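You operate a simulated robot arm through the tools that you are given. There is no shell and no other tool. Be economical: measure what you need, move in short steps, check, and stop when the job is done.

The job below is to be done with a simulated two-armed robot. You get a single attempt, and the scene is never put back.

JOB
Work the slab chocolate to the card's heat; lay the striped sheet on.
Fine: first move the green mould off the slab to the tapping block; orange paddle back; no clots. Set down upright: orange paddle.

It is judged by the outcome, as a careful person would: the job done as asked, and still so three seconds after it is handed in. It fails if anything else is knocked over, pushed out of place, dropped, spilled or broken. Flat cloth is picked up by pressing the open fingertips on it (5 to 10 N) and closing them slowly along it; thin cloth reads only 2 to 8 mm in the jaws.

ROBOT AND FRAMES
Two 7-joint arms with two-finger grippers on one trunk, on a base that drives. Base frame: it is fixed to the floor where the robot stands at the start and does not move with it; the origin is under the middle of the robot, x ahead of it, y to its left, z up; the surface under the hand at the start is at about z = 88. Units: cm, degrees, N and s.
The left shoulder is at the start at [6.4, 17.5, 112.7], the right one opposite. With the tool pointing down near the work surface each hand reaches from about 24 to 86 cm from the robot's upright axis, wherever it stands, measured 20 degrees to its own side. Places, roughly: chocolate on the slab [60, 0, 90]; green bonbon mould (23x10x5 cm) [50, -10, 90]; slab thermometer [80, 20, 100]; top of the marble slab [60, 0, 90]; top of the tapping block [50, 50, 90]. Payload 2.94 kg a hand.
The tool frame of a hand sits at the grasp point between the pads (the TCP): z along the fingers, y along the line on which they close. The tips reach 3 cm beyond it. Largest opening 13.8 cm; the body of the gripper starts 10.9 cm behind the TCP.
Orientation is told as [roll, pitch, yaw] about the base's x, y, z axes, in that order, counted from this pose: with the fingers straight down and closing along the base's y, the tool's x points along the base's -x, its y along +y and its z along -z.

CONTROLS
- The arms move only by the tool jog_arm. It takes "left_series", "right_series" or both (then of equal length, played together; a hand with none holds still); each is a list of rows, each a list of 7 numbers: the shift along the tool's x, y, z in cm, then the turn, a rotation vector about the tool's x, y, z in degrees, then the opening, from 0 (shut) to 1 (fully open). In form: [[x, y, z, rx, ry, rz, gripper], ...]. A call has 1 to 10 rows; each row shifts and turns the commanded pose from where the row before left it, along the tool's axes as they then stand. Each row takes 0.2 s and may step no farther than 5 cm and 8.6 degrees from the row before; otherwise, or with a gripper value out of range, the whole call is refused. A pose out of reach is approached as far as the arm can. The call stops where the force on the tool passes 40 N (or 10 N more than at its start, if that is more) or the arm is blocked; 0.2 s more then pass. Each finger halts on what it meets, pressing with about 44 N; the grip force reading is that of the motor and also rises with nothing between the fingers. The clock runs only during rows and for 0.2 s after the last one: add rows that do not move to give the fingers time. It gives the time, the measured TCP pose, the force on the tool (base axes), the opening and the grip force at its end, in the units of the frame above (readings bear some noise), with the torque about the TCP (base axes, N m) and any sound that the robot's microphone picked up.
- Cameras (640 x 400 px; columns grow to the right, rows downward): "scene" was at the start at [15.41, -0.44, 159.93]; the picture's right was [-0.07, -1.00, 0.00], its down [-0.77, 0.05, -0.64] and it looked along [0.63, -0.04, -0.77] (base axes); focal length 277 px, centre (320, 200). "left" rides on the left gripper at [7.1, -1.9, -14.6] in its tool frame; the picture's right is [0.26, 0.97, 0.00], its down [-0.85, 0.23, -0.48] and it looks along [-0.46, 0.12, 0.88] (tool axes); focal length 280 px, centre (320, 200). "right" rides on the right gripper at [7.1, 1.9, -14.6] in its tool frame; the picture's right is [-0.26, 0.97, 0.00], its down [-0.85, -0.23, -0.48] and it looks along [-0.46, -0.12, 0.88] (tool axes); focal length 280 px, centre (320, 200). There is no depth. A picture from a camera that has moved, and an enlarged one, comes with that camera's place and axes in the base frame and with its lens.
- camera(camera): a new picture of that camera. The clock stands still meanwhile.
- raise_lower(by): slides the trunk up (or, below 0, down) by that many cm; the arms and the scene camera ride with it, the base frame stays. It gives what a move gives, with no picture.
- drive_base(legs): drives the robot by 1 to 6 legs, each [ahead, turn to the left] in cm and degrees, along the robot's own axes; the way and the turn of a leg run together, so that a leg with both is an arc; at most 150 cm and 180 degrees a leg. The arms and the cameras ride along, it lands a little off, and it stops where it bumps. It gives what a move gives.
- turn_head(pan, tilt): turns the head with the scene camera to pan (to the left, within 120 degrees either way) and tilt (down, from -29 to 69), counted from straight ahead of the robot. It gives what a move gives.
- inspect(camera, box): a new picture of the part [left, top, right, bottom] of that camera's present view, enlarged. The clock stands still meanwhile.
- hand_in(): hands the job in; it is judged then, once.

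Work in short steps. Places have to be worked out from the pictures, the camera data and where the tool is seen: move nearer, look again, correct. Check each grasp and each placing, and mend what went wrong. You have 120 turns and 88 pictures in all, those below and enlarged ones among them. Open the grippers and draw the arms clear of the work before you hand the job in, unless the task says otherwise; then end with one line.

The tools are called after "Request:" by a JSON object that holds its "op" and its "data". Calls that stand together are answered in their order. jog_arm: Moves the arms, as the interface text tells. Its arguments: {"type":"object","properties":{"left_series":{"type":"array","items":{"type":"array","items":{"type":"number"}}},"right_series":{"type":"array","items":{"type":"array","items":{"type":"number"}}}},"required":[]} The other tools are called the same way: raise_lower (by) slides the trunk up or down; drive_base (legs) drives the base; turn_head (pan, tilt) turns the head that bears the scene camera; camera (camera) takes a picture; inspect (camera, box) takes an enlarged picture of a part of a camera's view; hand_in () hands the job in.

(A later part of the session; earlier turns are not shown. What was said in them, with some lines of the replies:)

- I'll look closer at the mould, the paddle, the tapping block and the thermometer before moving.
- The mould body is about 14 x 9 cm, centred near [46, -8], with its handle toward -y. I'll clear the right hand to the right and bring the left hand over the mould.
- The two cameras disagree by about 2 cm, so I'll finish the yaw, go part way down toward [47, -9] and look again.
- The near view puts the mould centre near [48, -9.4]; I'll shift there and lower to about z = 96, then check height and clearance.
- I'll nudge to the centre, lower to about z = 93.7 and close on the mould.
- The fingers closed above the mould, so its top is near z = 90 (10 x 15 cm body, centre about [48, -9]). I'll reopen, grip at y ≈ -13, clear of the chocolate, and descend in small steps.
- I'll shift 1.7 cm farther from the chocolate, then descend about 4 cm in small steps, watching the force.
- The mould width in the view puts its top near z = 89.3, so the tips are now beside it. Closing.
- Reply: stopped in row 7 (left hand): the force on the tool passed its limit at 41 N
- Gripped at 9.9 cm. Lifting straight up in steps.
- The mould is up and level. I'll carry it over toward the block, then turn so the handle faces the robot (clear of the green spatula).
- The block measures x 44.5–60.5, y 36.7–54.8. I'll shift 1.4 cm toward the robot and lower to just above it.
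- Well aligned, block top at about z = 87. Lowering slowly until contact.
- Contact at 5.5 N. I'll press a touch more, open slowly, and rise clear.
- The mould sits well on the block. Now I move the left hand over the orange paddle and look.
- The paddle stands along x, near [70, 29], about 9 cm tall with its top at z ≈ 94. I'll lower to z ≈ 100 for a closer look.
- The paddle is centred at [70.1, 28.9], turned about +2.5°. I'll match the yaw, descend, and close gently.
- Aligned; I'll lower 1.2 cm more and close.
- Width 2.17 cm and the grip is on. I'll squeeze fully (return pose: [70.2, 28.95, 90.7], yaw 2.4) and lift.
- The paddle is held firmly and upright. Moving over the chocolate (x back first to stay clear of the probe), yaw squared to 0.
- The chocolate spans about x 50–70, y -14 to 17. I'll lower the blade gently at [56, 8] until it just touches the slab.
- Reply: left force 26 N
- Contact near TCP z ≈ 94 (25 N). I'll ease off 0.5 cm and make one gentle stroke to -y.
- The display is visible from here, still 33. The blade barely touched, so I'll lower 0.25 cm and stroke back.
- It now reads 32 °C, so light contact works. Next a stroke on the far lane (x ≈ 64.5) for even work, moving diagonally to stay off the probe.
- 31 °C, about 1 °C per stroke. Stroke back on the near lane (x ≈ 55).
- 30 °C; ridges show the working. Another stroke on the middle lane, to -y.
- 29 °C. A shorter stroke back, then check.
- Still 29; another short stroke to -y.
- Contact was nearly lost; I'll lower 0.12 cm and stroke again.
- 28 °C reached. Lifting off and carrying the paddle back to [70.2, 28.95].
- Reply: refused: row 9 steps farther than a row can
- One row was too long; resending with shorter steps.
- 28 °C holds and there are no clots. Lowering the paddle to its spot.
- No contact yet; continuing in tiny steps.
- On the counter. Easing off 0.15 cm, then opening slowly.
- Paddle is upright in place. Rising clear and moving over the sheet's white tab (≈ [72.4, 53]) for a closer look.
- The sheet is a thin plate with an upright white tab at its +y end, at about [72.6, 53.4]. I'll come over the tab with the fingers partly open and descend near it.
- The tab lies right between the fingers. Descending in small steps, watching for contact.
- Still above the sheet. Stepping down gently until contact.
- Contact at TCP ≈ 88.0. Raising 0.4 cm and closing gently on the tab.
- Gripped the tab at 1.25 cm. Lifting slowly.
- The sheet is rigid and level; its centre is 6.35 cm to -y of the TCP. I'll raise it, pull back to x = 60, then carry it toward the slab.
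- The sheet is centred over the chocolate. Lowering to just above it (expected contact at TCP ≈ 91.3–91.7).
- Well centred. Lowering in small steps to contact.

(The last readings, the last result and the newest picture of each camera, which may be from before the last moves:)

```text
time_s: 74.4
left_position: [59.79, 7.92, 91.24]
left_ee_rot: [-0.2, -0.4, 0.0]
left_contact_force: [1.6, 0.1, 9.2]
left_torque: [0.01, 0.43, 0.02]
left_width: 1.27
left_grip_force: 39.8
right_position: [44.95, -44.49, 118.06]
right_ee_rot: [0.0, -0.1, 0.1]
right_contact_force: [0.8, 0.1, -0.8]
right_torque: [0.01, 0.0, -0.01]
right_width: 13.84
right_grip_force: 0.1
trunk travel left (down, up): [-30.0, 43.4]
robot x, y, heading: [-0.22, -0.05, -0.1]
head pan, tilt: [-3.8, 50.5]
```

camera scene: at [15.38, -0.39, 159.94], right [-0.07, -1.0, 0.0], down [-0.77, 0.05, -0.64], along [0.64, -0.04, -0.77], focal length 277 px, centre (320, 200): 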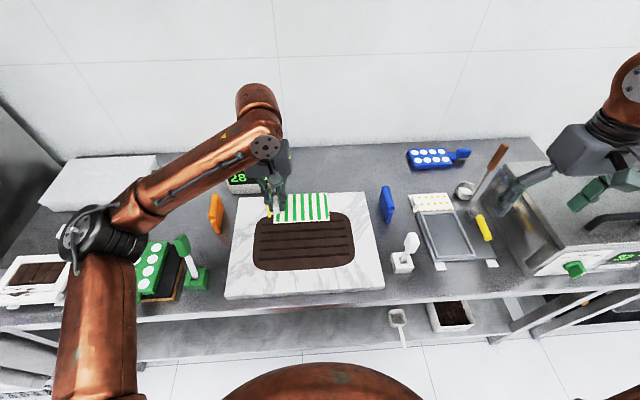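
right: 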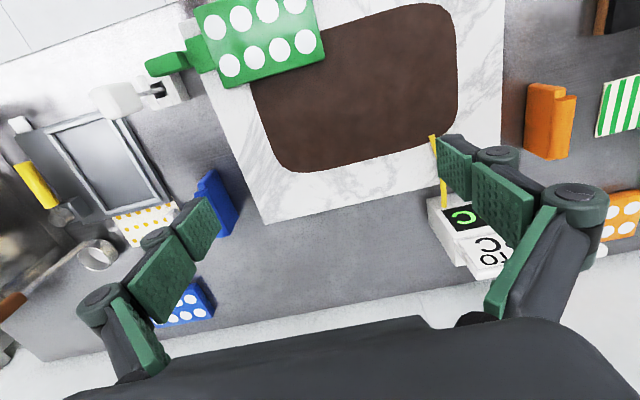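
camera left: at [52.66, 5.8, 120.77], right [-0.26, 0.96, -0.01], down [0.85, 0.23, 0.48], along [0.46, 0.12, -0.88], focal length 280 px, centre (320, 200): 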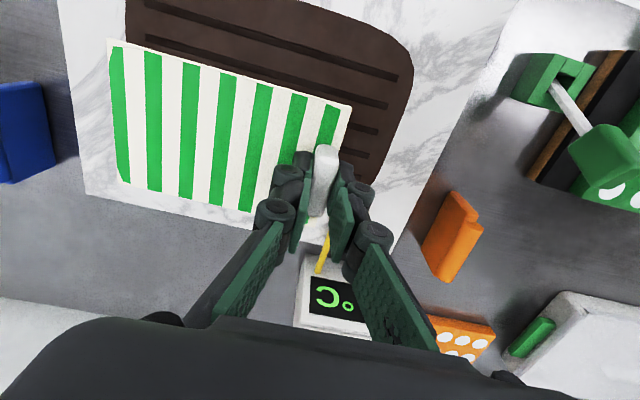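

Contact. Easing 0.15 cm, opening a little, then rising straight up.

Request:
{"op": "jog_arm", "data": {"left_series": [[0, 0, -0.12, 0, 0, 0, 0], [0, 0, 0, 0, 0, 0, 0.11], [0, 0, 0, 0, 0, 0, 0.14], [0, 0, 0, 0, 0, 0, 0.18], [0, 0, 0, 0, 0, 0, 0.22], [0, 0, -0.8, 0, 0, 0, 0.25], [0, 0, -2.5, 0, 0, 0, 0.25], [0, 0, -4, 0, 0, 0, 0.4], [0, 0, -4, 0, 0, 0, 0.4], [0, 0, 0, 0, 0, 0, 0.4]]}}

Request:
{"op": "camera", "data": {"camera": "left"}}

Request:
{"op": "inspect", "data": {"camera": "scene", "box": [200, 130, 400, 310]}}

```text
time_s: 76.6
left_position: [60.02, 8.03, 102.56]
left_ee_rot: [-0.2, -0.4, 0.0]
left_contact_force: [-0.7, 0.4, -0.3]
left_torque: [0.02, -0.01, 0.01]
left_width: 5.53
left_grip_force: 0.0
right_position: [45.23, -44.39, 118.0]
right_ee_rot: [0.2, 0.0, 0.1]
right_contact_force: [0.3, 0.9, 0.2]
right_torque: [-0.01, 0.01, 0.0]
right_width: 13.78
right_grip_force: 0.2
trunk travel left (down, up): [-30.0, 43.4]
robot x, y, heading: [-0.03, 0.15, 0.0]
head pan, tilt: [-3.8, 50.5]
```

```text
29 pictures are left
camera left: at [52.72, 6.06, 117.04], right [-0.26, 0.97, 0.0], down [0.85, 0.23, 0.48], along [0.46, 0.12, -0.88], focal length 280 px, centre (320, 200)
```

left: 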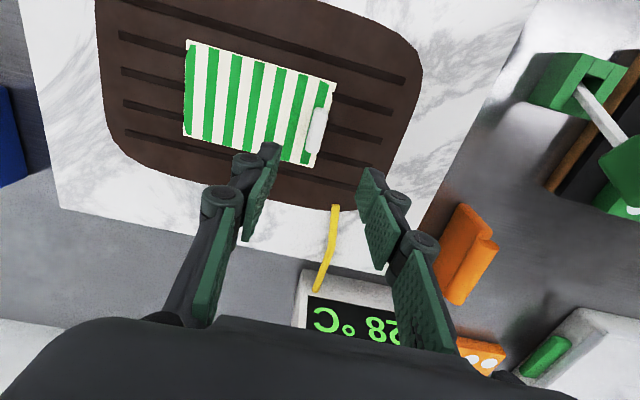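

```text
2.22 times, centred on (300, 220) of scene
camera zoom: at [15.48, -0.51, 159.92], right [-0.07, -1.0, 0.0], down [-0.77, 0.05, -0.64], along [0.63, -0.04, -0.77], focal length 615 px, centre (364, 156)
```

zoom: 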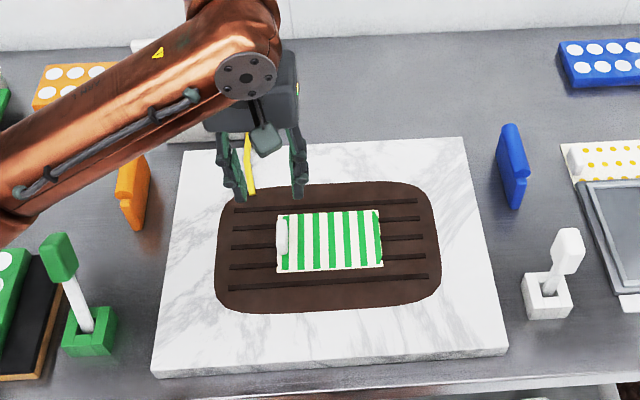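

Sheet lies flat, centred on the chocolate. I'll raise the left arm and swing it clear to the left, then check the whole scene.

Request:
{"op": "jog_arm", "data": {"left_series": [[0, 0, -4.5, 0, 0, 0, 0.7], [0, 0, -4.5, 0, 0, 0, 1], [0, 0, -4.5, 0, 0, 0, 1], [1, 4.5, 0, 0, 0, 0, 1], [1, 4.5, 0, 0, 0, 0, 1], [1, 4.5, 0, 0, 0, 0, 1], [1, 4.5, 0, 0, 0, 0, 1], [1, 4.5, 0, 0, 0, 0, 1], [1, 4.5, 0, 0, 0, 0, 1], [0, 4.5, 0, 0, 0, 0, 1]]}}

Request:
{"op": "camera", "data": {"camera": "scene"}}

Request:
{"op": "inspect", "data": {"camera": "scene", "box": [120, 130, 400, 320]}}

```text
time_s: 78.8
left_position: [53.76, 39.55, 115.84]
left_ee_rot: [-0.2, -0.2, -0.1]
left_contact_force: [-0.7, 0.0, 0.3]
left_torque: [-0.01, -0.01, 0.01]
left_width: 13.79
left_grip_force: 0.1
right_position: [45.05, -44.28, 118.19]
right_ee_rot: [0.1, 0.0, 0.0]
right_contact_force: [-0.2, 0.6, -0.1]
right_torque: [-0.03, 0.0, 0.02]
right_width: 13.81
right_grip_force: 0.1
trunk travel left (down, up): [-30.0, 43.4]
robot x, y, heading: [-0.19, 0.03, 0.0]
head pan, tilt: [-3.8, 50.5]
```

```text
27 pictures are left
camera scene: at [15.38, -0.38, 159.94], right [-0.07, -1.0, 0.0], down [-0.77, 0.05, -0.64], along [0.64, -0.04, -0.77], focal length 277 px, centre (320, 200)
```

scene: 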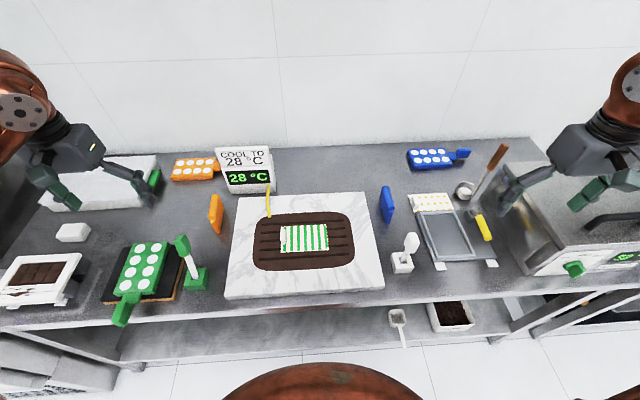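

```text
2.11 times, centred on (260, 225) of scene
camera zoom: at [15.38, -0.38, 159.94], right [-0.07, -1.0, 0.0], down [-0.77, 0.05, -0.64], along [0.64, -0.04, -0.77], focal length 582 px, centre (446, 147)
```

zoom: 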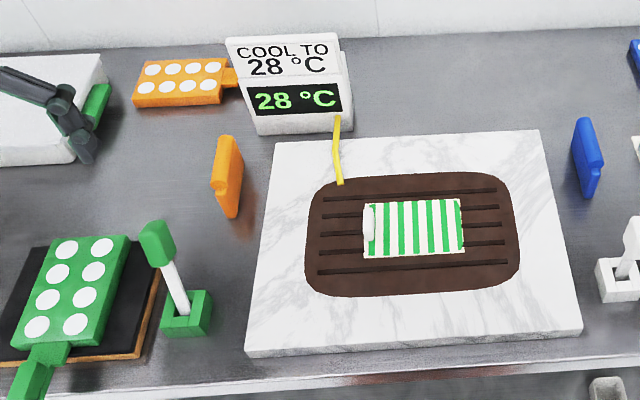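

Everything is in place: 28 °C, sheet on the chocolate, paddle upright at its spot, mould on the block, and both arms clear.

Request:
{"op": "hand_in", "data": {}}

```text
The job is handed in.
```

I moved the green mould onto the tapping block and worked the chocolate down to 28 °C with no clots visible. I set the orange paddle back upright at its spot, laid the striped sheet flat on the chocolate, and handed the job in with both arms clear.
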